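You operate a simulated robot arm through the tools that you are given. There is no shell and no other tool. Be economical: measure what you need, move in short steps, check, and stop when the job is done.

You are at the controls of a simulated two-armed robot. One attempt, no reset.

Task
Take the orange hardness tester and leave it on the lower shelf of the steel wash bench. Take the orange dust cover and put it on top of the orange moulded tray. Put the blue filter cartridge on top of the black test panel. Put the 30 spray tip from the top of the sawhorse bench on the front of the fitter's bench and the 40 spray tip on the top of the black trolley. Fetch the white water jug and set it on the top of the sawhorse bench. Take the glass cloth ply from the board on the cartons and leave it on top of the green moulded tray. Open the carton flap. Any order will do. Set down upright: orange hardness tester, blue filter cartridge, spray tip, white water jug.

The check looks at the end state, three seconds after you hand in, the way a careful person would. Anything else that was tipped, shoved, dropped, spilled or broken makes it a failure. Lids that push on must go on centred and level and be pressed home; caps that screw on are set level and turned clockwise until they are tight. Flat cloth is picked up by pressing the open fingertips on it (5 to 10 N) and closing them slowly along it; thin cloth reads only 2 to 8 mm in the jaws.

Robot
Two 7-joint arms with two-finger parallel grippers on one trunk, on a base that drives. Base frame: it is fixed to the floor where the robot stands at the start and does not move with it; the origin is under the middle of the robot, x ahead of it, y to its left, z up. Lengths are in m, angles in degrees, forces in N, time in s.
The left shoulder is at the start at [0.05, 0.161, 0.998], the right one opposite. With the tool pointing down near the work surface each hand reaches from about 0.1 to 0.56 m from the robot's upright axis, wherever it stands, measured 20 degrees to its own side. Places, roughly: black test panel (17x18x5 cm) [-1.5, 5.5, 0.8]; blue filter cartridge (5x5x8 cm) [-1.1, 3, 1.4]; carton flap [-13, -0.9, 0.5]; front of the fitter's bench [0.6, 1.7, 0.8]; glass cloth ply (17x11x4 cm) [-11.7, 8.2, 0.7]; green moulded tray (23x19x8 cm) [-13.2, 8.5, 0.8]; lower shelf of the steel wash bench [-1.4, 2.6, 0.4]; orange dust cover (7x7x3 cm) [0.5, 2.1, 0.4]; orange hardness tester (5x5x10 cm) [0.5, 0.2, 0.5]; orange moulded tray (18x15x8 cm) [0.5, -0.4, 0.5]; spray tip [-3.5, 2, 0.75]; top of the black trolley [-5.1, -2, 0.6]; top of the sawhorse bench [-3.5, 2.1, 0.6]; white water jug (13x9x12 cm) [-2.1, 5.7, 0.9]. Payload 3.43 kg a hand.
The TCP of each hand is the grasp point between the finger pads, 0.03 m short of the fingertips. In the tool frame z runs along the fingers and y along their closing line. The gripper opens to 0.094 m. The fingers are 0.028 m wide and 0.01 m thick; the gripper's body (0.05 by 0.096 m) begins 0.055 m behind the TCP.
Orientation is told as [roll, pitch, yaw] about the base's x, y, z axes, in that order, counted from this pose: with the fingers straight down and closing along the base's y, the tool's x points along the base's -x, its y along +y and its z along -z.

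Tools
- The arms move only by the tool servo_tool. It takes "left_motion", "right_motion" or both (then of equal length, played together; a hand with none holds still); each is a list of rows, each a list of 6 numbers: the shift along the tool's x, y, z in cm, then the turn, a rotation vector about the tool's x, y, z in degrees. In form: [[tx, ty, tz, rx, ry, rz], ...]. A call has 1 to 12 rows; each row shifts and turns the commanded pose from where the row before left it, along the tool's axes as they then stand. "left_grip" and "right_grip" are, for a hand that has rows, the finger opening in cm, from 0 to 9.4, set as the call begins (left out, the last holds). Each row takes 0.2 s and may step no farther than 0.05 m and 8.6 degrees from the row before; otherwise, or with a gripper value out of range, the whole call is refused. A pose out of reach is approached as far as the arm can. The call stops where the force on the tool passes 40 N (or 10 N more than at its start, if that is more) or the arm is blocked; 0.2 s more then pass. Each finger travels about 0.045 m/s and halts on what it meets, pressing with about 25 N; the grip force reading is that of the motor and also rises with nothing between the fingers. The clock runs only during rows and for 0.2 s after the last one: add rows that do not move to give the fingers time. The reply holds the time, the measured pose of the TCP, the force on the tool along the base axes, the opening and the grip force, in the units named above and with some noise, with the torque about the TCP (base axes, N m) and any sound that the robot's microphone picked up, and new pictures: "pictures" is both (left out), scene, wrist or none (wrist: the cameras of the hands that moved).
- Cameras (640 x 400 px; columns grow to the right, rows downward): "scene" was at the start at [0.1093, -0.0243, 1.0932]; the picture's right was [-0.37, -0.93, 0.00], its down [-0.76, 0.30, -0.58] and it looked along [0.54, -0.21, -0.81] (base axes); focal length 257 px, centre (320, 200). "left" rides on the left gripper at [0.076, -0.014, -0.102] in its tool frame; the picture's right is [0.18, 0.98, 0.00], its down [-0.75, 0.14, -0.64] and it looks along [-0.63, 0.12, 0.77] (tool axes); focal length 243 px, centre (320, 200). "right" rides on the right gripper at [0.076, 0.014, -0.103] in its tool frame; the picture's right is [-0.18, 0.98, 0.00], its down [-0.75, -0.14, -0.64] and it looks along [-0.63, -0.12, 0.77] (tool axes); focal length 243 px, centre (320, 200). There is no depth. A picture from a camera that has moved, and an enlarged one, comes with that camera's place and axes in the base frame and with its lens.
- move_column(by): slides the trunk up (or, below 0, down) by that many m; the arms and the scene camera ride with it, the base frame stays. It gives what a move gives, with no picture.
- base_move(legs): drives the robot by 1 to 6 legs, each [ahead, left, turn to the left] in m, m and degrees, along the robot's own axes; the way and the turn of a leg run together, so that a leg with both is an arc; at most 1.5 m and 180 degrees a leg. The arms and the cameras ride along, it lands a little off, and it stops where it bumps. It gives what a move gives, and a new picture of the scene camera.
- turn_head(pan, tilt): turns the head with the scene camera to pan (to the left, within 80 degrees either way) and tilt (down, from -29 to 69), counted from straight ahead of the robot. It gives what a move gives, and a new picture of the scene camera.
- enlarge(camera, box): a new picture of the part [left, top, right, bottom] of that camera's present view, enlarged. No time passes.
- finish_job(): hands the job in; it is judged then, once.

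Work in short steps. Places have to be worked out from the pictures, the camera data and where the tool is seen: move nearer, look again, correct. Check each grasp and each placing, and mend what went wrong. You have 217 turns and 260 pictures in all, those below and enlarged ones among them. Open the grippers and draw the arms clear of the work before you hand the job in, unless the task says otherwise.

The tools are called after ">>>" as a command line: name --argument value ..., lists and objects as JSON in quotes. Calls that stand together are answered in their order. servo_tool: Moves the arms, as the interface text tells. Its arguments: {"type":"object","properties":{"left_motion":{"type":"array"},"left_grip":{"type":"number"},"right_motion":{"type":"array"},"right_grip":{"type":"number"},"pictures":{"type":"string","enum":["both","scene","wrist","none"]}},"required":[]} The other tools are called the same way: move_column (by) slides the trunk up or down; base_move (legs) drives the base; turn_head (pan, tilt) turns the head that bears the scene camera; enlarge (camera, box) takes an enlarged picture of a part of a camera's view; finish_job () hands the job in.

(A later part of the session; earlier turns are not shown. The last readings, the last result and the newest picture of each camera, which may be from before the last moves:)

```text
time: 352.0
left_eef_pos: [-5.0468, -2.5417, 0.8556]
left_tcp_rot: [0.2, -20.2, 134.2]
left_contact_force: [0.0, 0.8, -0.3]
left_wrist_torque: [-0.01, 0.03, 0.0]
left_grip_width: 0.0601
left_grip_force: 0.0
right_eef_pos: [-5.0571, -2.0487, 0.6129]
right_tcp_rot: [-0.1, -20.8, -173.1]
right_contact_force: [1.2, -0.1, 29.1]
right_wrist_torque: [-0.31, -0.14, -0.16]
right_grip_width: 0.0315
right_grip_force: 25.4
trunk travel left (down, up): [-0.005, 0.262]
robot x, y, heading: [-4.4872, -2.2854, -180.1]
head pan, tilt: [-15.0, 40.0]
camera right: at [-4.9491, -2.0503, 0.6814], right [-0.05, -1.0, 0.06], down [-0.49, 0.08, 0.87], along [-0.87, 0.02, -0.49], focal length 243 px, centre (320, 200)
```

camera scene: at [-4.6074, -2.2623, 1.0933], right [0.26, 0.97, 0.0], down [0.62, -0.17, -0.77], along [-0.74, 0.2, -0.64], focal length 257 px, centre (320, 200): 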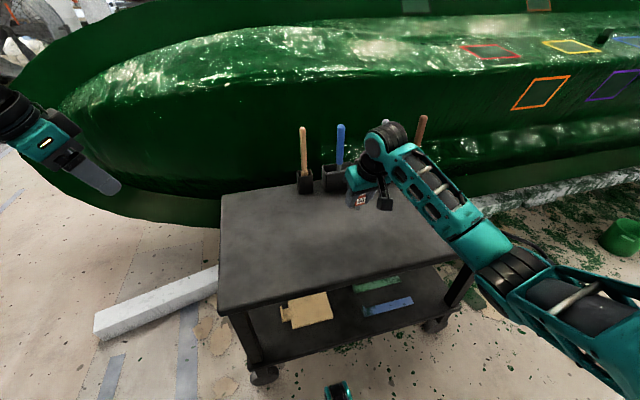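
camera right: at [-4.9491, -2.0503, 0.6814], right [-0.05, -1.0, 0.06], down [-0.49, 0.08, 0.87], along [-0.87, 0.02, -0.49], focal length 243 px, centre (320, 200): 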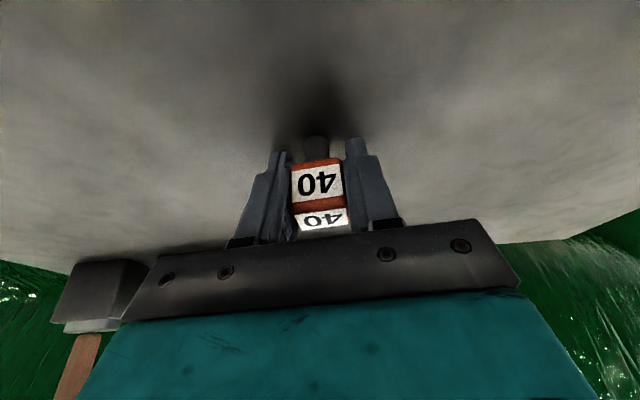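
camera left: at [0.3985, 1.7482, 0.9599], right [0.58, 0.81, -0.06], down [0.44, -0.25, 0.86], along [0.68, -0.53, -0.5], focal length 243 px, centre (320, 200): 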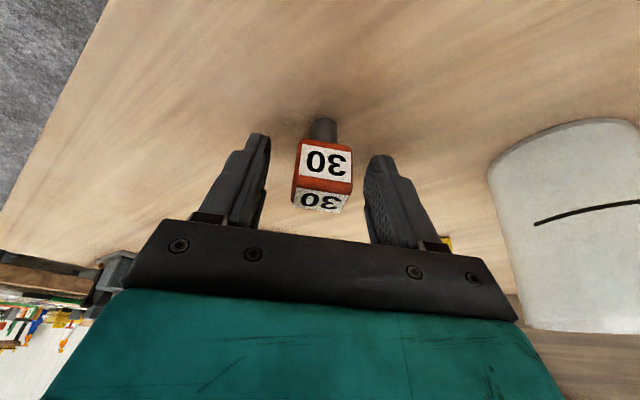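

Contact. Easing and releasing.

>>> servo_tool --right_motion '[[-0.14, 0, -0.38, 0, 0, 0], [0, 0, 0, 0, 0, 0]]' --pictures "none"

>>> servo_tool --right_motion '[[0, 0, 0, 0, 0, 0], [0, 0, 0, 0, 0, 0], [0, 0, 0, 0, 0, 0]]' --right_grip 6 --pictures "none"

>>> servo_tool --right_motion '[[-0.34, 0, -0.94, 0, 0, 0], [-1, 0, -2.8, 0, 0, 0], [-1.37, 0, -3.76, 0, 0, 0], [-1.37, 0, -3.76, 0, 0, 0], [-1.37, 0, -3.76, 0, 0, 0], [-1.37, 0, -3.76, 0, 0, 0]]' --pictures "wrist"

>>> enlarge --camera "scene" --box '[200, 100, 500, 300]'

```text
time: 352.6
left_eef_pos: [-5.0476, -2.5411, 0.8543]
left_tcp_rot: [0.2, -20.1, 134.3]
left_contact_force: [0.3, -0.3, -0.7]
left_wrist_torque: [0.03, 0.02, -0.01]
left_grip_width: 0.0599
left_grip_force: 0.0
right_eef_pos: [-5.0557, -2.0496, 0.6128]
right_tcp_rot: [-0.2, -20.5, -173.0]
right_contact_force: [-6.5, -1.5, 17.4]
right_wrist_torque: [-0.27, 0.18, -0.05]
right_grip_width: 0.0311
right_grip_force: 25.2
trunk travel left (down, up): [-0.005, 0.262]
robot x, y, heading: [-4.4894, -2.2863, -180.3]
head pan, tilt: [-15.0, 40.0]
```

```text
time: 353.4
left_eef_pos: [-5.0477, -2.5408, 0.854]
left_tcp_rot: [0.2, -20.1, 134.1]
left_contact_force: [0.2, 0.1, 0.1]
left_wrist_torque: [-0.02, 0.02, 0.0]
left_grip_width: 0.0599
left_grip_force: 0.1
right_eef_pos: [-5.0554, -2.0455, 0.6131]
right_tcp_rot: [-0.2, -20.3, -173.3]
right_contact_force: [2.7, 18.2, 22.7]
right_wrist_torque: [0.03, -0.18, 0.17]
right_grip_width: 0.0497
right_grip_force: 0.1
trunk travel left (down, up): [-0.005, 0.262]
robot x, y, heading: [-4.4851, -2.2886, 180.1]
head pan, tilt: [-15.0, 40.0]
```

```text
time: 354.8
left_eef_pos: [-5.0475, -2.5413, 0.8529]
left_tcp_rot: [0.1, -20.1, 134.3]
left_contact_force: [-0.1, 0.0, 1.0]
left_wrist_torque: [0.02, -0.02, 0.0]
left_grip_width: 0.0599
left_grip_force: 0.0
right_eef_pos: [-5.0556, -2.0493, 0.8127]
right_tcp_rot: [-0.1, -20.0, -173.2]
right_contact_force: [-0.9, 0.0, -0.7]
right_wrist_torque: [-0.01, -0.01, 0.01]
right_grip_width: 0.0598
right_grip_force: 0.0
trunk travel left (down, up): [-0.005, 0.262]
robot x, y, heading: [-4.4843, -2.2869, -180.0]
head pan, tilt: [-15.0, 40.0]
camera right: at [-4.9479, -2.05, 0.8812], right [-0.06, -1.0, 0.06], down [-0.5, 0.08, 0.86], along [-0.86, 0.02, -0.5], focal length 243 px, centre (320, 200)
```

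right: 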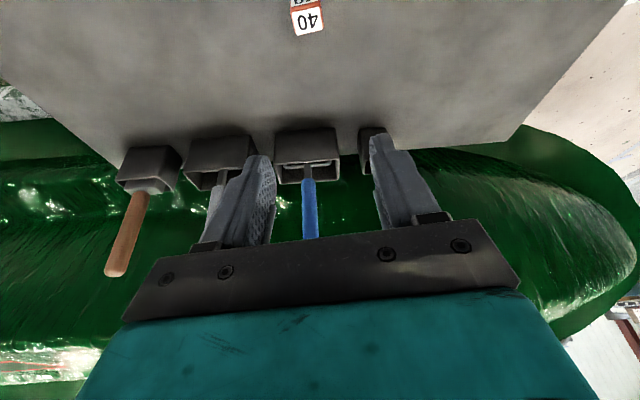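

```text
2.00 times, centred on (350, 200) of scene
camera zoom: at [-4.6074, -2.2623, 1.0933], right [0.26, 0.97, 0.0], down [0.62, -0.17, -0.77], along [-0.74, 0.2, -0.64], focal length 514 px, centre (260, 200)
```

zoom: 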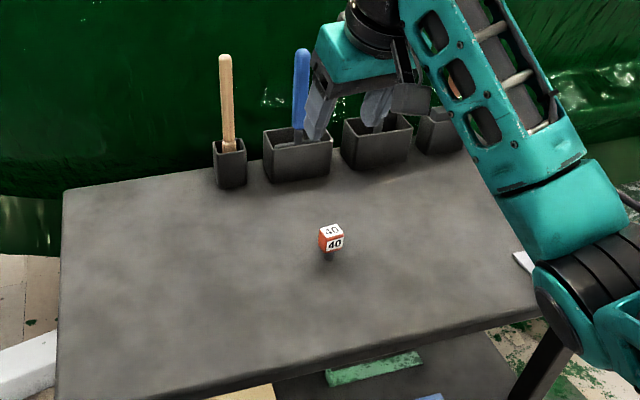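

40 stands upright on the trolley. Retracting the right hand a bit, backing off and looking for the way round the boat.

>>> servo_tool --right_motion '[[3.76, 0, -1.37, 0, 0, 0], [3.76, 0, -1.37, 0, 0, 0], [3.76, 0, -1.37, 0, 0, 0], [3.76, 0, -1.37, 0, 0, 0], [0, 0, 0, 0, 0, 0]]' --left_motion '[[2.8, 0, -1.0, 0, 0, 0], [2.8, 0, -1.0, 0, 0, 0], [2.8, 0, -1.0, 0, 0, 0], [2.8, 0, -1.0, 0, 0, 0], [0, 0, 0, 0, 0, 0]]' --pictures "none"

>>> base_move --legs '[[-0.5, 0, 0], [0, 1.3, 0]]'

>>> turn_head --pan 0 --tilt 12

```text
time: 356.0
left_eef_pos: [-4.9626, -2.6252, 0.8541]
left_tcp_rot: [0.1, -20.2, 134.1]
left_contact_force: [0.1, -0.1, -0.1]
left_wrist_torque: [-0.02, 0.03, 0.03]
left_grip_width: 0.0597
left_grip_force: 0.0
right_eef_pos: [-4.8961, -2.0275, 0.8132]
right_tcp_rot: [0.0, -20.1, -173.2]
right_contact_force: [0.4, -0.2, 0.9]
right_wrist_torque: [0.01, 0.01, 0.0]
right_grip_width: 0.0601
right_grip_force: 0.1
trunk travel left (down, up): [-0.005, 0.262]
robot x, y, heading: [-4.4865, -2.2869, -180.0]
head pan, tilt: [-15.0, 40.0]
```

```text
time: 365.0
left_eef_pos: [-4.4544, -3.9159, 0.8545]
left_tcp_rot: [0.1, -20.0, 134.7]
left_contact_force: [-0.5, 0.8, 0.6]
left_wrist_torque: [0.02, -0.02, 0.05]
left_grip_width: 0.0601
left_grip_force: 0.0
right_eef_pos: [-4.3944, -3.3165, 0.8122]
right_tcp_rot: [-0.2, -20.0, -172.6]
right_contact_force: [-0.4, 0.0, -0.4]
right_wrist_torque: [-0.02, -0.01, 0.02]
right_grip_width: 0.0597
right_grip_force: 0.0
trunk travel left (down, up): [-0.005, 0.262]
robot x, y, heading: [-3.9818, -3.5725, -179.6]
head pan, tilt: [-15.0, 40.0]
camera scene: at [-4.1025, -3.5491, 1.0933], right [0.25, 0.97, 0.0], down [0.62, -0.16, -0.77], along [-0.74, 0.19, -0.64], focal length 257 px, centre (320, 200)
```

scene: 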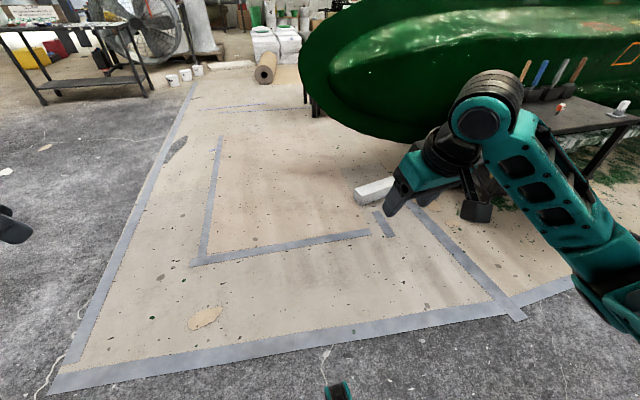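

```text
time: 366.0
left_eef_pos: [-4.4553, -3.9158, 0.8543]
left_tcp_rot: [0.1, -20.0, 134.8]
left_contact_force: [0.4, -0.5, -0.1]
left_wrist_torque: [0.0, -0.02, 0.01]
left_grip_width: 0.06
left_grip_force: 0.2
right_eef_pos: [-4.3923, -3.3172, 0.8128]
right_tcp_rot: [-0.1, -20.2, -172.7]
right_contact_force: [0.1, 0.3, 1.0]
right_wrist_torque: [0.0, -0.03, 0.02]
right_grip_width: 0.0601
right_grip_force: 0.0
trunk travel left (down, up): [-0.005, 0.262]
robot x, y, heading: [-3.9782, -3.5723, -179.3]
head pan, tilt: [0.0, 12.0]
camera scene: at [-4.1134, -3.5711, 1.1377], right [-0.01, 1.0, 0.0], down [0.21, 0.0, -0.98], along [-0.98, -0.01, -0.21], focal length 257 px, centre (320, 200)
```

scene: 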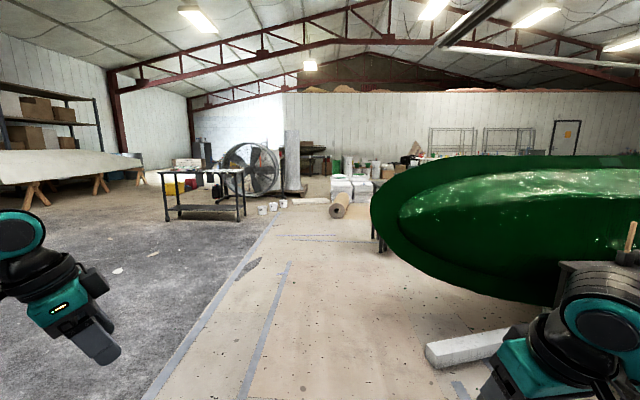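

The corridor south of the boat at y≈-3.85 seems passable. Driving west along it and looking ahead.

>>> base_move --legs '[[0.0, 0.27, -0.7], [1.5, 0, 0], [1.5, 0, 0]]'

>>> turn_head --pan -20 --tilt 15

```text
time: 381.8
left_eef_pos: [-7.4426, -4.0147, 0.8547]
left_tcp_rot: [0.1, -20.0, 128.7]
left_contact_force: [-0.3, 0.0, -0.6]
left_wrist_torque: [0.03, -0.03, 0.0]
left_grip_width: 0.06
left_grip_force: 0.0
right_eef_pos: [-7.3189, -3.4267, 0.8126]
right_tcp_rot: [-0.1, -20.0, -178.8]
right_contact_force: [-0.1, 0.3, 1.0]
right_wrist_torque: [0.02, 0.02, -0.01]
right_grip_width: 0.0603
right_grip_force: 0.0
trunk travel left (down, up): [-0.005, 0.262]
robot x, y, heading: [-6.9396, -3.7264, 174.5]
head pan, tilt: [0.0, 12.0]
camera scene: at [-7.0677, -3.7092, 1.1378], right [0.1, 1.0, 0.0], down [0.21, -0.02, -0.98], along [-0.97, 0.1, -0.21], focal length 257 px, centre (320, 200)
```

scene: 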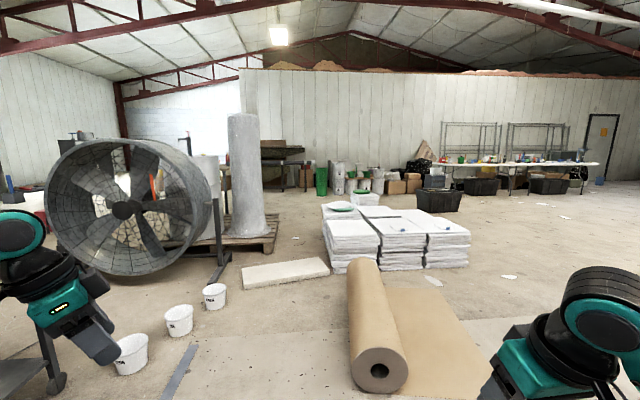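

```text
time: 382.6
left_eef_pos: [-7.4437, -4.0153, 0.8539]
left_tcp_rot: [0.2, -20.0, 128.6]
left_contact_force: [0.6, 1.1, -0.3]
left_wrist_torque: [0.02, 0.01, -0.04]
left_grip_width: 0.0602
left_grip_force: 0.0
right_eef_pos: [-7.3191, -3.4264, 0.8117]
right_tcp_rot: [-0.2, -20.1, -178.7]
right_contact_force: [0.8, 0.0, 0.4]
right_wrist_torque: [0.03, 0.02, -0.01]
right_grip_width: 0.0602
right_grip_force: 0.0
trunk travel left (down, up): [-0.005, 0.262]
robot x, y, heading: [-6.9368, -3.7229, 174.2]
head pan, tilt: [-20.0, 15.0]
camera scene: at [-7.0592, -3.678, 1.1329], right [0.43, 0.9, 0.0], down [0.23, -0.11, -0.97], along [-0.87, 0.42, -0.26], focal length 257 px, centre (320, 200)
```

scene: 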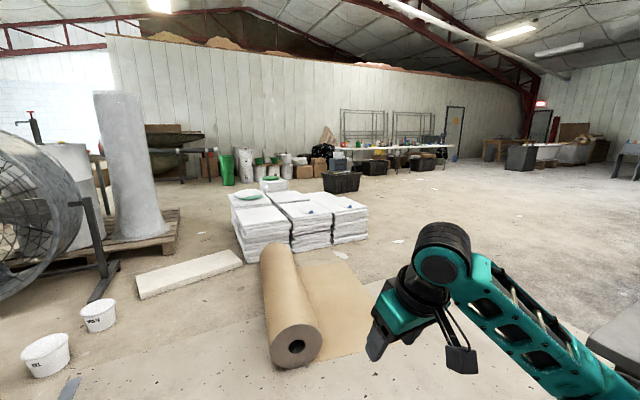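

>>> turn_head --pan -60 --tilt 20

```text
time: 383.7
left_eef_pos: [-7.4451, -4.0153, 0.8538]
left_tcp_rot: [0.1, -20.0, 128.5]
left_contact_force: [0.0, -0.5, -0.5]
left_wrist_torque: [0.0, 0.0, -0.01]
left_grip_width: 0.0599
left_grip_force: 0.1
right_eef_pos: [-7.3195, -3.4259, 0.8128]
right_tcp_rot: [-0.2, -20.1, -178.8]
right_contact_force: [-0.1, -0.9, 0.6]
right_wrist_torque: [0.0, -0.01, -0.02]
right_grip_width: 0.0599
right_grip_force: 0.1
trunk travel left (down, up): [-0.005, 0.262]
robot x, y, heading: [-6.9349, -3.7255, 174.4]
head pan, tilt: [-60.0, 20.0]
camera scene: at [-7.0134, -3.6335, 1.1247], right [0.91, 0.41, 0.0], down [0.14, -0.31, -0.94], along [-0.39, 0.86, -0.34], focal length 257 px, centre (320, 200)
```

scene: 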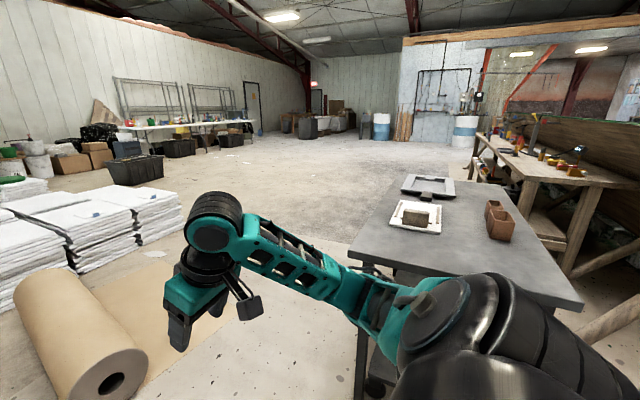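

A grey table's end lies at x≈-7.25 and the paper roll at x≈-8.1; I'll pass north between them at x≈-7.65.

>>> base_move --legs '[[0.68, 0.1, 0], [0, 0, -84]]'

>>> turn_head --pan 0 --tilt 30

```text
time: 391.0
left_eef_pos: [-7.956, -3.2831, 0.8546]
left_tcp_rot: [0.1, -20.0, 44.8]
left_contact_force: [0.1, -0.9, 0.1]
left_wrist_torque: [0.0, -0.01, 0.01]
left_grip_width: 0.0601
left_grip_force: 0.0
right_eef_pos: [-7.3569, -3.3442, 0.8115]
right_tcp_rot: [-0.1, -20.1, 97.3]
right_contact_force: [-0.3, 0.5, -0.4]
right_wrist_torque: [0.02, 0.0, -0.01]
right_grip_width: 0.06
right_grip_force: 0.0
trunk travel left (down, up): [-0.005, 0.262]
robot x, y, heading: [-7.6141, -3.7522, 90.3]
head pan, tilt: [-60.0, 20.0]
camera scene: at [-7.5311, -3.6661, 1.1247], right [0.51, -0.86, 0.0], down [-0.29, -0.17, -0.94], along [0.81, 0.48, -0.34], focal length 257 px, centre (320, 200)
```

scene: 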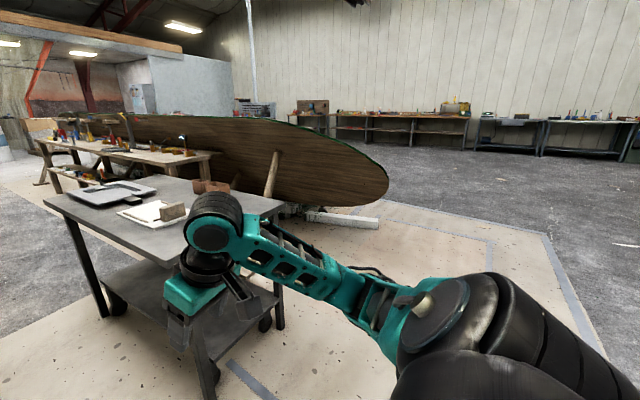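

```text
time: 392.3
left_eef_pos: [-7.9554, -3.2832, 0.8542]
left_tcp_rot: [0.1, -20.1, 44.7]
left_contact_force: [0.3, -1.3, 0.7]
left_wrist_torque: [0.03, 0.01, -0.01]
left_grip_width: 0.0601
left_grip_force: 0.1
right_eef_pos: [-7.3562, -3.3441, 0.8123]
right_tcp_rot: [0.0, -20.1, 97.3]
right_contact_force: [0.6, 0.6, -1.1]
right_wrist_torque: [-0.02, 0.07, 0.01]
right_grip_width: 0.0601
right_grip_force: 0.1
trunk travel left (down, up): [-0.005, 0.262]
robot x, y, heading: [-7.613, -3.754, 90.5]
head pan, tilt: [0.0, 30.0]
camera scene: at [-7.612, -3.6229, 1.1087], right [1.0, 0.01, 0.0], down [0.0, -0.5, -0.87], along [-0.01, 0.87, -0.5], focal length 257 px, centre (320, 200)
```

scene: 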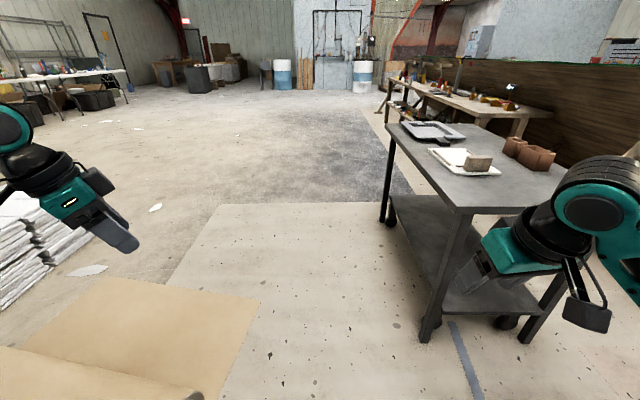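

Channel from x≈-7.94 to -7.2. Driving north through the middle.

>>> base_move --legs '[[0, -0.03, -0.4], [1.0, 0, 0], [1.2, 0, 0]]'

>>> turn_head --pan 70 --tilt 12

```text
time: 403.7
left_eef_pos: [-7.8637, -1.0613, 0.8541]
left_tcp_rot: [0.1, -20.0, 42.1]
left_contact_force: [-0.4, 0.8, -0.2]
left_wrist_torque: [-0.02, 0.03, 0.0]
left_grip_width: 0.0601
left_grip_force: 0.1
right_eef_pos: [-7.2676, -1.1491, 0.8127]
right_tcp_rot: [-0.1, -20.1, 94.8]
right_contact_force: [-0.5, -0.6, 0.4]
right_wrist_torque: [-0.02, 0.0, -0.02]
right_grip_width: 0.0602
right_grip_force: 0.1
trunk travel left (down, up): [-0.005, 0.262]
robot x, y, heading: [-7.5448, -1.5483, 87.5]
head pan, tilt: [0.0, 30.0]
camera scene: at [-7.5361, -1.4156, 1.1087], right [1.0, -0.04, 0.0], down [-0.02, -0.5, -0.87], along [0.03, 0.87, -0.5], focal length 257 px, centre (320, 200)
```

scene: 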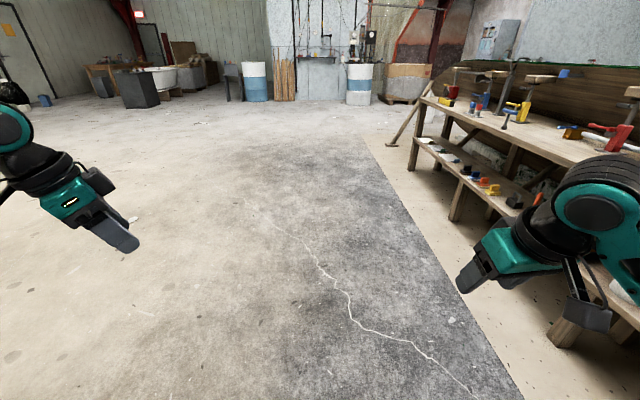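

```text
time: 405.1
left_eef_pos: [-7.8644, -1.0605, 0.8545]
left_tcp_rot: [0.1, -20.0, 42.1]
left_contact_force: [0.2, 0.7, 0.5]
left_wrist_torque: [-0.03, 0.01, -0.01]
left_grip_width: 0.0601
left_grip_force: 0.1
right_eef_pos: [-7.2683, -1.1492, 0.8117]
right_tcp_rot: [-0.1, -20.1, 94.7]
right_contact_force: [0.2, -0.6, 0.5]
right_wrist_torque: [0.0, 0.01, 0.03]
right_grip_width: 0.06
right_grip_force: 0.0
trunk travel left (down, up): [-0.005, 0.262]
robot x, y, heading: [-7.539, -1.5486, 87.8]
head pan, tilt: [70.0, 12.0]
camera scene: at [-7.6258, -1.4708, 1.1377], right [0.38, 0.93, 0.0], down [0.19, -0.08, -0.98], along [-0.91, 0.37, -0.21], focal length 257 px, centre (320, 200)
```

scene: 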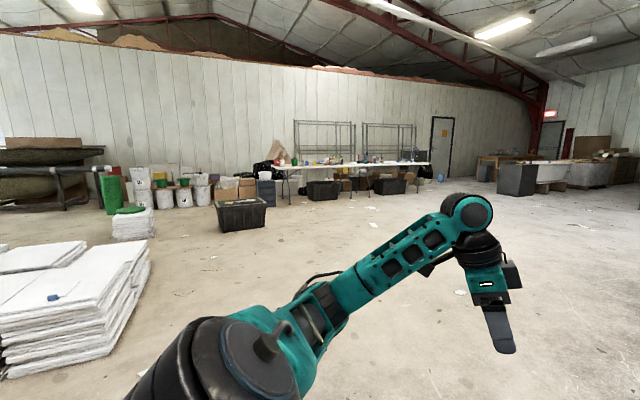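

>>> enlarge --camera "scene" --box '[150, 130, 310, 230]'

```text
4.00 times, centred on (230, 180) of scene
camera zoom: at [-7.6258, -1.4708, 1.1377], right [0.38, 0.93, 0.0], down [0.19, -0.08, -0.98], along [-0.91, 0.37, -0.21], focal length 1027 px, centre (680, 280)
```

zoom: 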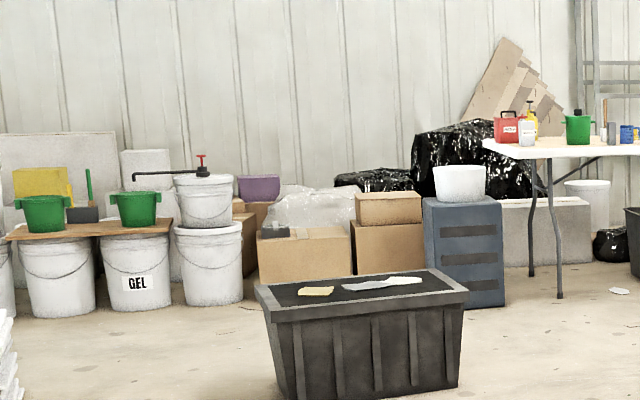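

Cartons are behind a black bin, around x≈-13. Driving toward them with clearance to the north of the bin.

>>> base_move --legs '[[0, 0, 62], [1.5, 0, 0], [1.5, 0, 0], [0.3, 0, 30]]'

>>> turn_head --pan 15 --tilt 25

```text
time: 423.8
left_eef_pos: [-10.8704, -0.2005, 0.8538]
left_tcp_rot: [0.1, -20.0, 130.8]
left_contact_force: [0.9, -0.5, 0.3]
left_wrist_torque: [-0.01, -0.01, 0.01]
left_grip_width: 0.06
left_grip_force: 0.1
right_eef_pos: [-10.7686, 0.3933, 0.8118]
right_tcp_rot: [-0.1, -20.1, -176.6]
right_contact_force: [0.2, 0.5, -0.2]
right_wrist_torque: [0.0, 0.01, 0.0]
right_grip_width: 0.0603
right_grip_force: 0.0
trunk travel left (down, up): [-0.005, 0.262]
robot x, y, heading: [-10.3761, 0.1124, 176.7]
head pan, tilt: [70.0, 12.0]
camera scene: at [-10.4507, 0.0288, 1.1377], right [-0.92, 0.4, 0.0], down [0.08, 0.19, -0.98], along [-0.39, -0.9, -0.21], focal length 257 px, centre (320, 200)
```

scene: 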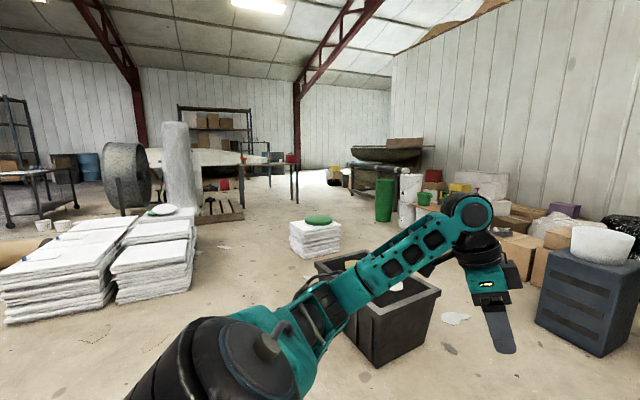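

```text
time: 425.1
left_eef_pos: [-10.8706, -0.2003, 0.8546]
left_tcp_rot: [0.1, -20.1, 130.7]
left_contact_force: [-0.3, -0.1, 0.6]
left_wrist_torque: [0.03, -0.02, 0.02]
left_grip_width: 0.06
left_grip_force: 0.0
right_eef_pos: [-10.7684, 0.3935, 0.8124]
right_tcp_rot: [-0.1, -20.1, -176.6]
right_contact_force: [-0.2, 0.9, 0.5]
right_wrist_torque: [-0.02, -0.02, 0.04]
right_grip_width: 0.0603
right_grip_force: 0.0
trunk travel left (down, up): [-0.005, 0.262]
robot x, y, heading: [-10.3729, 0.1118, 176.7]
head pan, tilt: [15.0, 25.0]
camera scene: at [-10.504, 0.0957, 1.1167], right [-0.2, 0.98, 0.0], down [0.41, 0.09, -0.91], along [-0.89, -0.18, -0.42], focal length 257 px, centre (320, 200)
```

scene: 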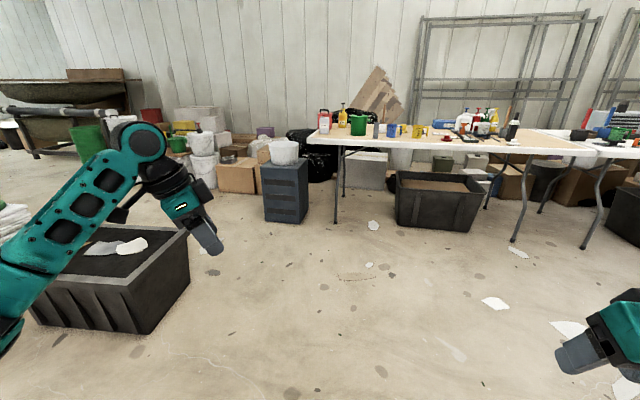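

>>> base_move --legs '[[1.1, -0.05, 0], [0, 0, 30]]'

>>> turn_head --pan 10 --tilt 35

>>> enlarge --camera "scene" --box '[160, 90, 400, 260]'

```text
time: 432.2
left_eef_pos: [-11.7386, -0.2878, 0.8542]
left_tcp_rot: [0.0, -20.0, 160.9]
left_contact_force: [-0.6, 0.2, -0.7]
left_wrist_torque: [0.01, 0.0, 0.02]
left_grip_width: 0.0601
left_grip_force: 0.1
right_eef_pos: [-11.9477, 0.2774, 0.8125]
right_tcp_rot: [-0.1, -20.1, -146.5]
right_contact_force: [1.0, -0.1, 0.3]
right_wrist_torque: [-0.04, -0.02, 0.0]
right_grip_width: 0.0602
right_grip_force: 0.0
trunk travel left (down, up): [-0.005, 0.262]
robot x, y, heading: [-11.4654, 0.2299, -153.2]
head pan, tilt: [15.0, 25.0]
camera scene: at [-11.5674, 0.1522, 1.1166], right [-0.66, 0.75, 0.0], down [0.32, 0.28, -0.91], along [-0.68, -0.6, -0.42], focal length 257 px, centre (320, 200)
```

scene: 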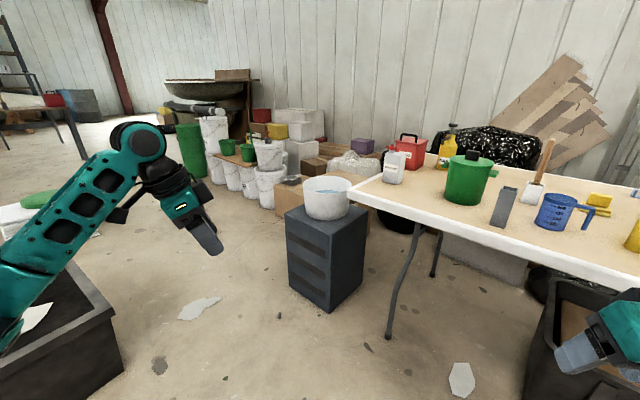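

```text
time: 432.9
left_eef_pos: [-11.7378, -0.288, 0.8542]
left_tcp_rot: [0.2, -20.0, 160.8]
left_contact_force: [-0.4, 0.0, 0.1]
left_wrist_torque: [-0.03, -0.02, 0.0]
left_grip_width: 0.06
left_grip_force: 0.1
right_eef_pos: [-11.9477, 0.2772, 0.8134]
right_tcp_rot: [-0.2, -20.1, -146.5]
right_contact_force: [-0.7, 0.2, 0.6]
right_wrist_torque: [0.01, 0.01, -0.03]
right_grip_width: 0.0601
right_grip_force: 0.0
trunk travel left (down, up): [-0.005, 0.262]
robot x, y, heading: [-11.4639, 0.2299, -153.7]
head pan, tilt: [10.0, 35.0]
camera scene: at [-11.5692, 0.1608, 1.1009], right [-0.6, 0.8, 0.0], down [0.46, 0.34, -0.82], along [-0.66, -0.49, -0.57], focal length 257 px, centre (320, 200)
```

scene: 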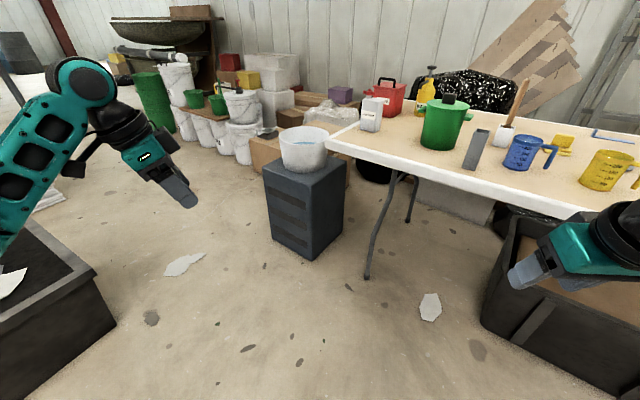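

```text
2.35 times, centred on (280, 175) of scene
camera zoom: at [-11.5692, 0.1608, 1.1009], right [-0.6, 0.8, 0.0], down [0.46, 0.34, -0.82], along [-0.66, -0.49, -0.57], focal length 604 px, centre (414, 259)
```

zoom: 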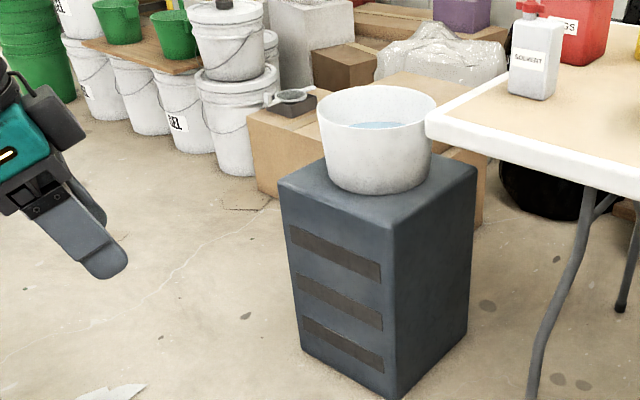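

The carton is partly hidden behind a cabinet. I'll edge forward and raise the head for a better view of it.

>>> move_column --by 0.24

>>> base_move --legs '[[0.1, 0.45, 0]]'

>>> enlarge --camera "scene" --box '[160, 60, 400, 210]'

```text
time: 435.4
left_eef_pos: [-11.7389, -0.2873, 1.0941]
left_tcp_rot: [0.1, -20.0, 160.9]
left_contact_force: [-0.3, 0.3, -0.7]
left_wrist_torque: [0.0, -0.02, 0.0]
left_grip_width: 0.0598
left_grip_force: 0.1
right_eef_pos: [-11.9467, 0.2768, 1.0519]
right_tcp_rot: [-0.1, -20.1, -146.7]
right_contact_force: [0.0, -0.5, -0.6]
right_wrist_torque: [0.01, -0.02, 0.01]
right_grip_width: 0.0602
right_grip_force: 0.0
trunk travel left (down, up): [-0.245, 0.022]
robot x, y, heading: [-11.465, 0.2287, -153.4]
head pan, tilt: [10.0, 35.0]
```

```text
time: 438.1
left_eef_pos: [-11.6252, -0.724, 1.0942]
left_tcp_rot: [0.1, -20.1, 161.4]
left_contact_force: [-0.7, 0.7, -0.4]
left_wrist_torque: [0.02, -0.03, 0.01]
left_grip_width: 0.0599
left_grip_force: 0.0
right_eef_pos: [-11.8395, -0.1627, 1.0524]
right_tcp_rot: [0.0, -20.1, -146.0]
right_contact_force: [0.5, -0.6, -0.3]
right_wrist_torque: [-0.01, 0.04, 0.01]
right_grip_width: 0.06
right_grip_force: 0.1
trunk travel left (down, up): [-0.245, 0.022]
robot x, y, heading: [-11.3527, -0.2039, -152.8]
head pan, tilt: [10.0, 35.0]
camera scene: at [-11.4602, -0.2748, 1.3409], right [-0.6, 0.8, 0.0], down [0.46, 0.35, -0.82], along [-0.65, -0.5, -0.57], focal length 257 px, centre (320, 200)
```

scene: 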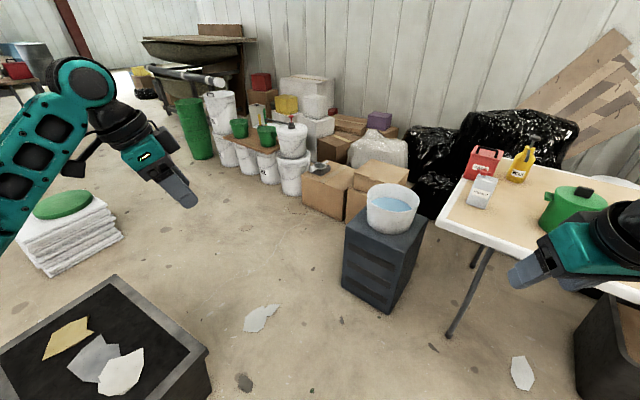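

```text
2.67 times, centred on (280, 135) of scene
camera zoom: at [-11.4602, -0.2748, 1.3409], right [-0.6, 0.8, 0.0], down [0.46, 0.35, -0.82], along [-0.65, -0.5, -0.57], focal length 685 px, centre (427, 373)
```

zoom: 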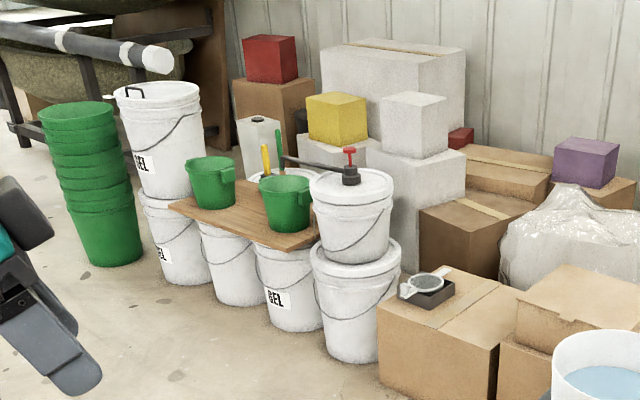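

>>> enlarge --camera "scene" --box '[310, 140, 450, 240]'

```text
4.00 times, centred on (380, 190) of scene
camera zoom: at [-11.4602, -0.2748, 1.3409], right [-0.6, 0.8, 0.0], down [0.46, 0.35, -0.82], along [-0.65, -0.5, -0.57], focal length 1027 px, centre (80, 240)
```

zoom: 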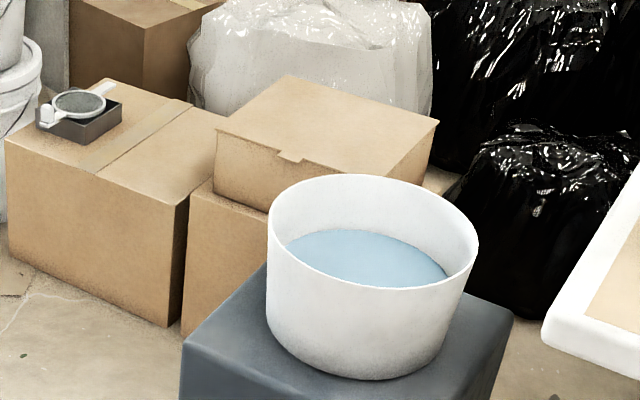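

The target is the upper carton: lid x -13.085 (hinge) to -12.82, y -1.03..-0.74, z≈0.50, with a pull tab at the front edge around (-12.82, -0.88). I'll drive between the bin and the cabinet to stand before it.

>>> base_move --legs '[[0, 0, -27], [0.6, 0.1, 0]]'

>>> turn_head --pan 30 --tilt 45

```text
time: 442.8
left_eef_pos: [-12.4175, -0.6706, 1.0939]
left_tcp_rot: [0.1, -20.0, 136.0]
left_contact_force: [-0.2, 0.9, 0.6]
left_wrist_torque: [-0.03, 0.01, -0.01]
left_grip_width: 0.0599
left_grip_force: 0.1
right_eef_pos: [-12.3698, -0.0698, 1.0523]
right_tcp_rot: [-0.1, -20.1, -171.4]
right_contact_force: [0.3, 0.1, 0.3]
right_wrist_torque: [0.0, -0.03, 0.05]
right_grip_width: 0.0598
right_grip_force: 0.0
trunk travel left (down, up): [-0.245, 0.022]
robot x, y, heading: [-11.9553, -0.3173, -178.2]
head pan, tilt: [10.0, 35.0]
camera scene: at [-12.0772, -0.3341, 1.3408], right [-0.2, 0.98, 0.0], down [0.56, 0.12, -0.82], along [-0.8, -0.17, -0.57], focal length 257 px, centre (320, 200)
```

scene: 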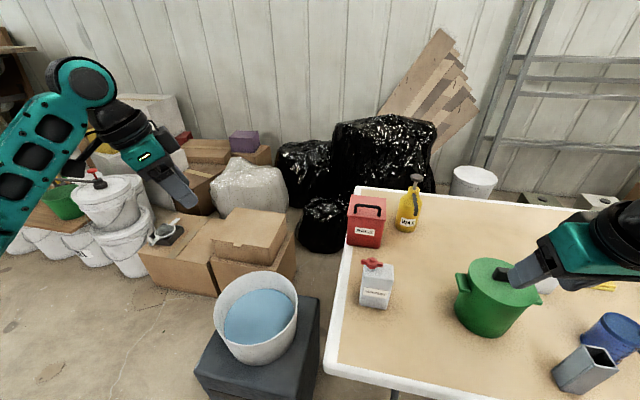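

```text
time: 443.7
left_eef_pos: [-12.4174, -0.6717, 1.0936]
left_tcp_rot: [0.0, -20.0, 136.0]
left_contact_force: [-0.5, -0.1, 0.4]
left_wrist_torque: [-0.01, 0.02, 0.0]
left_grip_width: 0.0599
left_grip_force: 0.0
right_eef_pos: [-12.3694, -0.0699, 1.052]
right_tcp_rot: [-0.2, -20.2, -171.6]
right_contact_force: [-0.3, -0.6, -0.2]
right_wrist_torque: [0.0, 0.01, 0.01]
right_grip_width: 0.06
right_grip_force: 0.1
trunk travel left (down, up): [-0.245, 0.022]
robot x, y, heading: [-11.9549, -0.3199, -178.1]
head pan, tilt: [30.0, 45.0]
camera scene: at [-12.0598, -0.3588, 1.3261], right [-0.53, 0.85, 0.0], down [0.6, 0.37, -0.71], along [-0.6, -0.37, -0.71], focal length 257 px, centre (320, 200)
```

scene: 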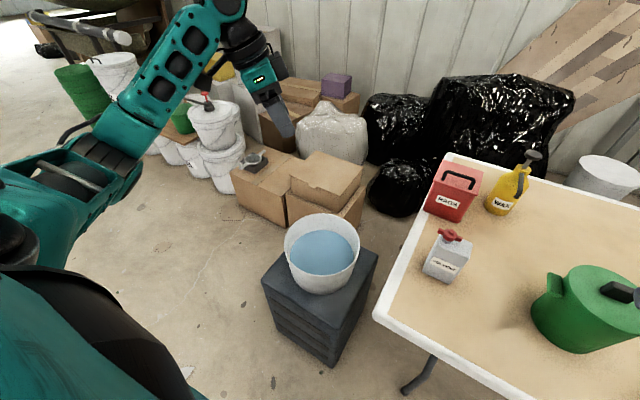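

Moving south through the gap.

>>> base_move --legs '[[0, 0.88, -1.9]]'

>>> turn_head --pan -10 --tilt 50

```text
time: 448.2
left_eef_pos: [-12.4265, -1.4985, 1.0939]
left_tcp_rot: [0.1, -20.0, 133.5]
left_contact_force: [0.3, 0.6, 0.5]
left_wrist_torque: [0.0, 0.0, 0.01]
left_grip_width: 0.0599
left_grip_force: 0.0
right_eef_pos: [-12.3513, -0.9007, 1.0516]
right_tcp_rot: [-0.1, -20.1, -174.0]
right_contact_force: [0.2, 0.4, 0.1]
right_wrist_torque: [0.03, -0.01, 0.0]
right_grip_width: 0.06
right_grip_force: 0.0
trunk travel left (down, up): [-0.245, 0.022]
robot x, y, heading: [-11.9436, -1.1631, 179.2]
head pan, tilt: [30.0, 45.0]
camera scene: at [-12.0543, -1.2028, 1.326], right [-0.49, 0.87, 0.0], down [0.62, 0.35, -0.71], along [-0.62, -0.35, -0.71], focal length 257 px, centre (320, 200)
```

scene: 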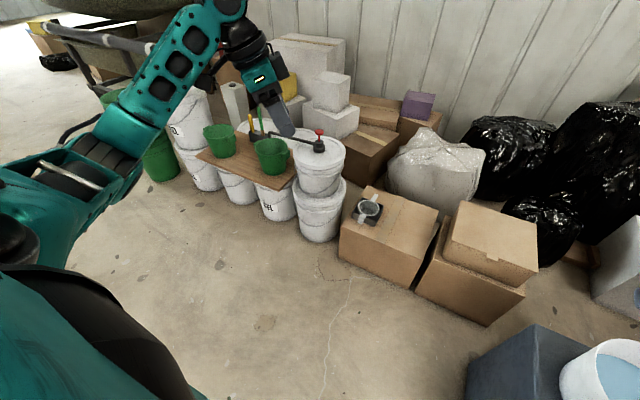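

```text
time: 449.2
left_eef_pos: [-12.4252, -1.4982, 1.0947]
left_tcp_rot: [0.2, -20.0, 133.4]
left_contact_force: [0.1, -0.3, -0.2]
left_wrist_torque: [-0.01, 0.0, 0.01]
left_grip_width: 0.0601
left_grip_force: 0.0
right_eef_pos: [-12.3511, -0.9003, 1.0521]
right_tcp_rot: [-0.1, -20.1, -174.0]
right_contact_force: [0.0, 0.4, -0.3]
right_wrist_torque: [0.01, 0.0, -0.01]
right_grip_width: 0.06
right_grip_force: 0.1
trunk travel left (down, up): [-0.245, 0.022]
robot x, y, heading: [-11.9405, -1.1679, 178.9]
head pan, tilt: [-10.0, 50.0]
camera scene: at [-12.059, -1.1485, 1.3192], right [0.19, 0.98, 0.0], down [0.75, -0.14, -0.64], along [-0.63, 0.12, -0.77], focal length 257 px, centre (320, 200)
```

scene: 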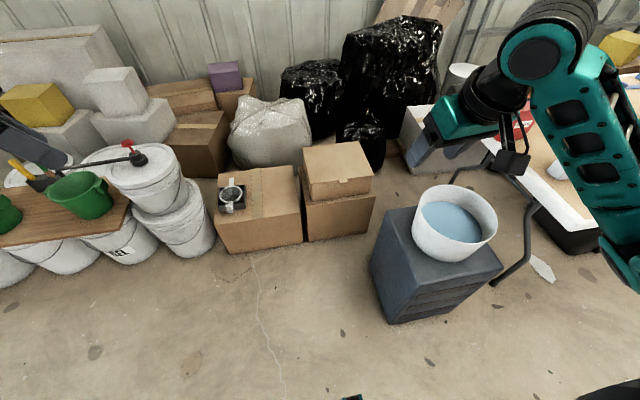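

>>> enlarge --camera "scene" --box '[280, 120, 400, 250]'

```text
3.08 times, centred on (340, 185) of scene
camera zoom: at [-12.059, -1.1485, 1.3192], right [0.19, 0.98, 0.0], down [0.75, -0.14, -0.64], along [-0.63, 0.12, -0.77], focal length 790 px, centre (258, 246)
```

zoom: 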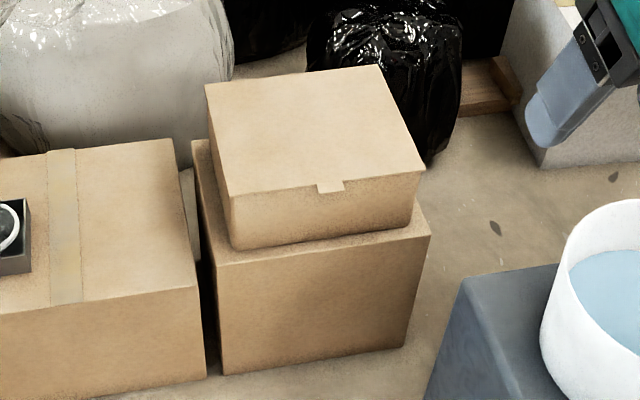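

Lid front edge x≈-12.845, z≈0.48; tab at y≈-0.893 sticking out about 2 cm; hinge at x≈-13.10. I'll lower the trunk, raise the left hand out of the way and turn the right hand near-horizontal while extending.

>>> move_column --by -0.24

>>> servo_tool --right_motion '[[-1.79, 0, 0.65, 0, -7.5, 0], [-1.69, 0, 0.88, 0, -7.5, 0], [-1.56, 0, 1.09, 0, -7.5, 0], [-1.4, 0, 1.28, 0, -7.5, 0], [-1.22, 0, 1.46, 0, -7.5, 0], [-1.02, 0, 1.6, 0, -7.5, 0], [-0.8, 0, 1.72, 0, -7.5, 0], [-0.57, 0, 1.81, 0, -7.5, 0], [0, 0, 0, 0, 0, 0]]' --left_motion '[[-1.0, 0, -2.8, 0, 0, 0], [-1.0, 0, -2.8, 0, 0, 0], [-1.0, 0, -2.8, 0, 0, 0], [-1.0, 0, -2.8, 0, 0, 0], [-1.0, 0, -2.8, 0, 0, 0], [0, 0, 0, 0, 0, 0], [0, 0, 0, 0, 0, 0], [0, 0, 0, 0, 0, 0], [0, 0, 0, 0, 0, 0]]' --right_grip 0 --pictures "scene"

```text
time: 451.8
left_eef_pos: [-12.4269, -1.5008, 0.8524]
left_tcp_rot: [0.1, -20.0, 133.4]
left_contact_force: [0.0, 0.1, -0.4]
left_wrist_torque: [-0.02, 0.01, 0.0]
left_grip_width: 0.0599
left_grip_force: 0.0
right_eef_pos: [-12.3507, -0.9011, 0.8111]
right_tcp_rot: [-0.1, -20.1, -173.9]
right_contact_force: [-0.4, 0.4, 0.8]
right_wrist_torque: [0.02, -0.02, -0.01]
right_grip_width: 0.0598
right_grip_force: 0.1
trunk travel left (down, up): [-0.005, 0.262]
robot x, y, heading: [-11.9458, -1.1681, 179.2]
head pan, tilt: [-10.0, 50.0]
```

```text
time: 453.8
left_eef_pos: [-12.425, -1.5006, 1.0012]
left_tcp_rot: [0.0, -20.1, 133.5]
left_contact_force: [-0.1, 0.3, 0.0]
left_wrist_torque: [0.02, -0.01, 0.02]
left_grip_width: 0.0599
left_grip_force: 0.1
right_eef_pos: [-12.5024, -0.9183, 0.8138]
right_tcp_rot: [-0.6, -80.2, -173.5]
right_contact_force: [0.2, -0.6, 0.3]
right_wrist_torque: [-0.03, 0.01, 0.01]
right_grip_width: 0.0
right_grip_force: 25.0
trunk travel left (down, up): [-0.005, 0.262]
robot x, y, heading: [-11.9478, -1.1666, 179.3]
head pan, tilt: [-10.0, 50.0]
camera scene: at [-12.059, -1.1485, 1.0791], right [0.19, 0.98, 0.0], down [0.75, -0.14, -0.64], along [-0.63, 0.12, -0.77], focal length 257 px, centre (320, 200)
```

scene: 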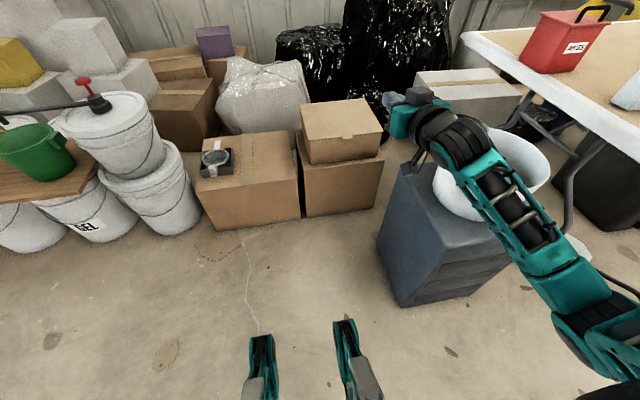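

The right forearm would come down on the water bucket. I'll switch to the left hand: raise the right hand, turn the robot to heading ~130° so the left elbow is over open floor.

>>> servo_tool --right_motion '[[-3.7, 0, -0.65, 0, 0, 0], [-3.7, 0, -0.65, 0, 0, 0], [-3.7, 0, -0.65, 0, 0, 0], [-3.7, 0, -0.65, 0, 0, 0]]' --pictures "none"

>>> base_move --legs '[[0, 0, -49]]'

>>> turn_head --pan 25 --tilt 50

```text
time: 454.8
left_eef_pos: [-12.4248, -1.499, 1.001]
left_tcp_rot: [0.1, -20.0, 133.4]
left_contact_force: [0.0, -0.3, -0.1]
left_wrist_torque: [-0.01, 0.01, 0.02]
left_grip_width: 0.06
left_grip_force: 0.1
right_eef_pos: [-12.5041, -0.9172, 0.9658]
right_tcp_rot: [-0.7, -80.0, -173.3]
right_contact_force: [0.0, -0.7, -0.3]
right_wrist_torque: [0.01, 0.01, 0.0]
right_grip_width: 0.0
right_grip_force: 24.6
trunk travel left (down, up): [-0.005, 0.262]
robot x, y, heading: [-11.9451, -1.1654, 179.0]
head pan, tilt: [-10.0, 50.0]
```

```text
time: 457.4
left_eef_pos: [-12.512, -1.019, 1.0017]
left_tcp_rot: [0.1, -20.0, 83.9]
left_contact_force: [0.1, 0.1, -0.6]
left_wrist_torque: [-0.03, 0.02, 0.02]
left_grip_width: 0.0602
left_grip_force: 0.0
right_eef_pos: [-12.1182, -0.5796, 0.9649]
right_tcp_rot: [-0.5, -80.1, 136.9]
right_contact_force: [-1.2, 0.2, 0.0]
right_wrist_torque: [0.01, -0.03, 0.0]
right_grip_width: 0.0
right_grip_force: 24.6
trunk travel left (down, up): [-0.005, 0.262]
robot x, y, heading: [-11.9429, -1.1682, 129.7]
head pan, tilt: [-10.0, 50.0]
camera scene: at [-12.007, -1.0657, 1.0791], right [0.87, 0.5, 0.0], down [0.38, -0.67, -0.64], along [-0.32, 0.56, -0.77], focal length 257 px, centre (320, 200)
```

scene: 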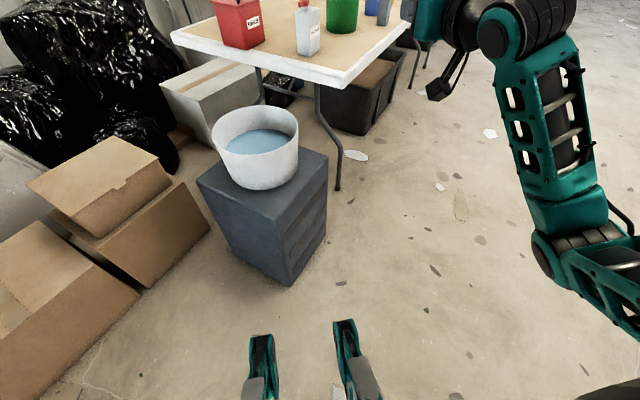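

```text
time: 458.4
left_eef_pos: [-12.511, -1.0174, 1.0005]
left_tcp_rot: [0.1, -20.1, 83.9]
left_contact_force: [0.4, -0.3, 0.6]
left_wrist_torque: [-0.01, -0.02, -0.01]
left_grip_width: 0.0599
left_grip_force: 0.0
right_eef_pos: [-12.1188, -0.5789, 0.9652]
right_tcp_rot: [-0.5, -80.1, 136.9]
right_contact_force: [1.0, 0.1, -1.0]
right_wrist_torque: [-0.04, 0.07, 0.02]
right_grip_width: 0.0002
right_grip_force: 25.7
trunk travel left (down, up): [-0.005, 0.262]
robot x, y, heading: [-11.9447, -1.1666, 129.9]
head pan, tilt: [25.0, 50.0]
camera scene: at [-12.0384, -1.0996, 1.0791], right [0.43, 0.9, 0.0], down [0.69, -0.33, -0.64], along [-0.58, 0.28, -0.77], focal length 257 px, centre (320, 200)
```

scene: 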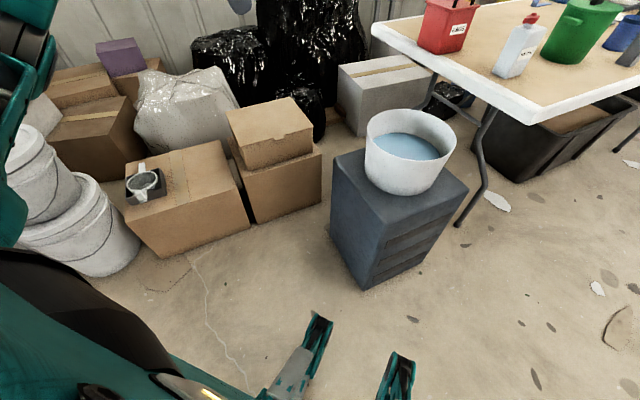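

Base forks stick out about 0.37 m ahead, so I'll use heading 150° with the left hand reaching centrally. First re-yaw the left hand by +75° while high.

>>> servo_tool --left_motion '[[0, 0, 0, -2.57, 0, -7.05], [0, 0, 0, -2.57, 0, -7.05], [0, 0, 0, -2.57, 0, -7.05], [0, 0, 0, -2.57, 0, -7.05], [0, 0, 0, -2.57, 0, -7.05], [0, 0, 0, -2.57, 0, -7.05], [0, 0, 0, -2.57, 0, -7.05], [0, 0, 0, -2.57, 0, -7.05], [0, 0, 0, -2.57, 0, -7.05], [0, 0, 0, -2.57, 0, -7.05], [0, 0, 0, 0, 0, 0]]' --left_grip 0 --pictures "none"

>>> servo_tool --left_motion '[[0, 0, 0, 0, -7.5, 0], [0, 0, 0, 0, -7.5, 0], [0, 0, 0, 0, -7.5, 0], [0, 0, 0, 0, -7.5, 0], [0, 0, 0, 0, -7.5, 0], [0, 0, 0, 0, -7.5, 0], [0, 0, 0, 0, -7.5, 0], [0, 0, 0, 0, -7.5, 0], [0, 0, 0, 0, 0, 0]]' --pictures "none"

```text
time: 460.8
left_eef_pos: [-12.5104, -1.0171, 1.0004]
left_tcp_rot: [0.0, -20.1, 159.1]
left_contact_force: [0.7, 0.4, -0.3]
left_wrist_torque: [-0.01, 0.01, -0.03]
left_grip_width: 0.0
left_grip_force: 25.4
right_eef_pos: [-12.1188, -0.5795, 0.9641]
right_tcp_rot: [-0.5, -80.1, 136.8]
right_contact_force: [0.8, -0.5, 0.4]
right_wrist_torque: [-0.02, 0.0, 0.0]
right_grip_width: 0.0002
right_grip_force: 25.1
trunk travel left (down, up): [-0.005, 0.262]
robot x, y, heading: [-11.9411, -1.169, 129.7]
head pan, tilt: [25.0, 50.0]
```

```text
time: 462.8
left_eef_pos: [-12.5111, -1.0176, 1.0008]
left_tcp_rot: [-0.1, -80.2, 159.1]
left_contact_force: [-0.6, 0.0, -0.1]
left_wrist_torque: [0.01, -0.01, 0.03]
left_grip_width: 0.0002
left_grip_force: 24.8
right_eef_pos: [-12.118, -0.5792, 0.9648]
right_tcp_rot: [-0.5, -80.2, 136.9]
right_contact_force: [0.0, -0.3, 0.0]
right_wrist_torque: [-0.02, -0.02, 0.02]
right_grip_width: 0.0
right_grip_force: 25.1
trunk travel left (down, up): [-0.005, 0.262]
robot x, y, heading: [-11.9436, -1.166, 129.7]
head pan, tilt: [25.0, 50.0]
```

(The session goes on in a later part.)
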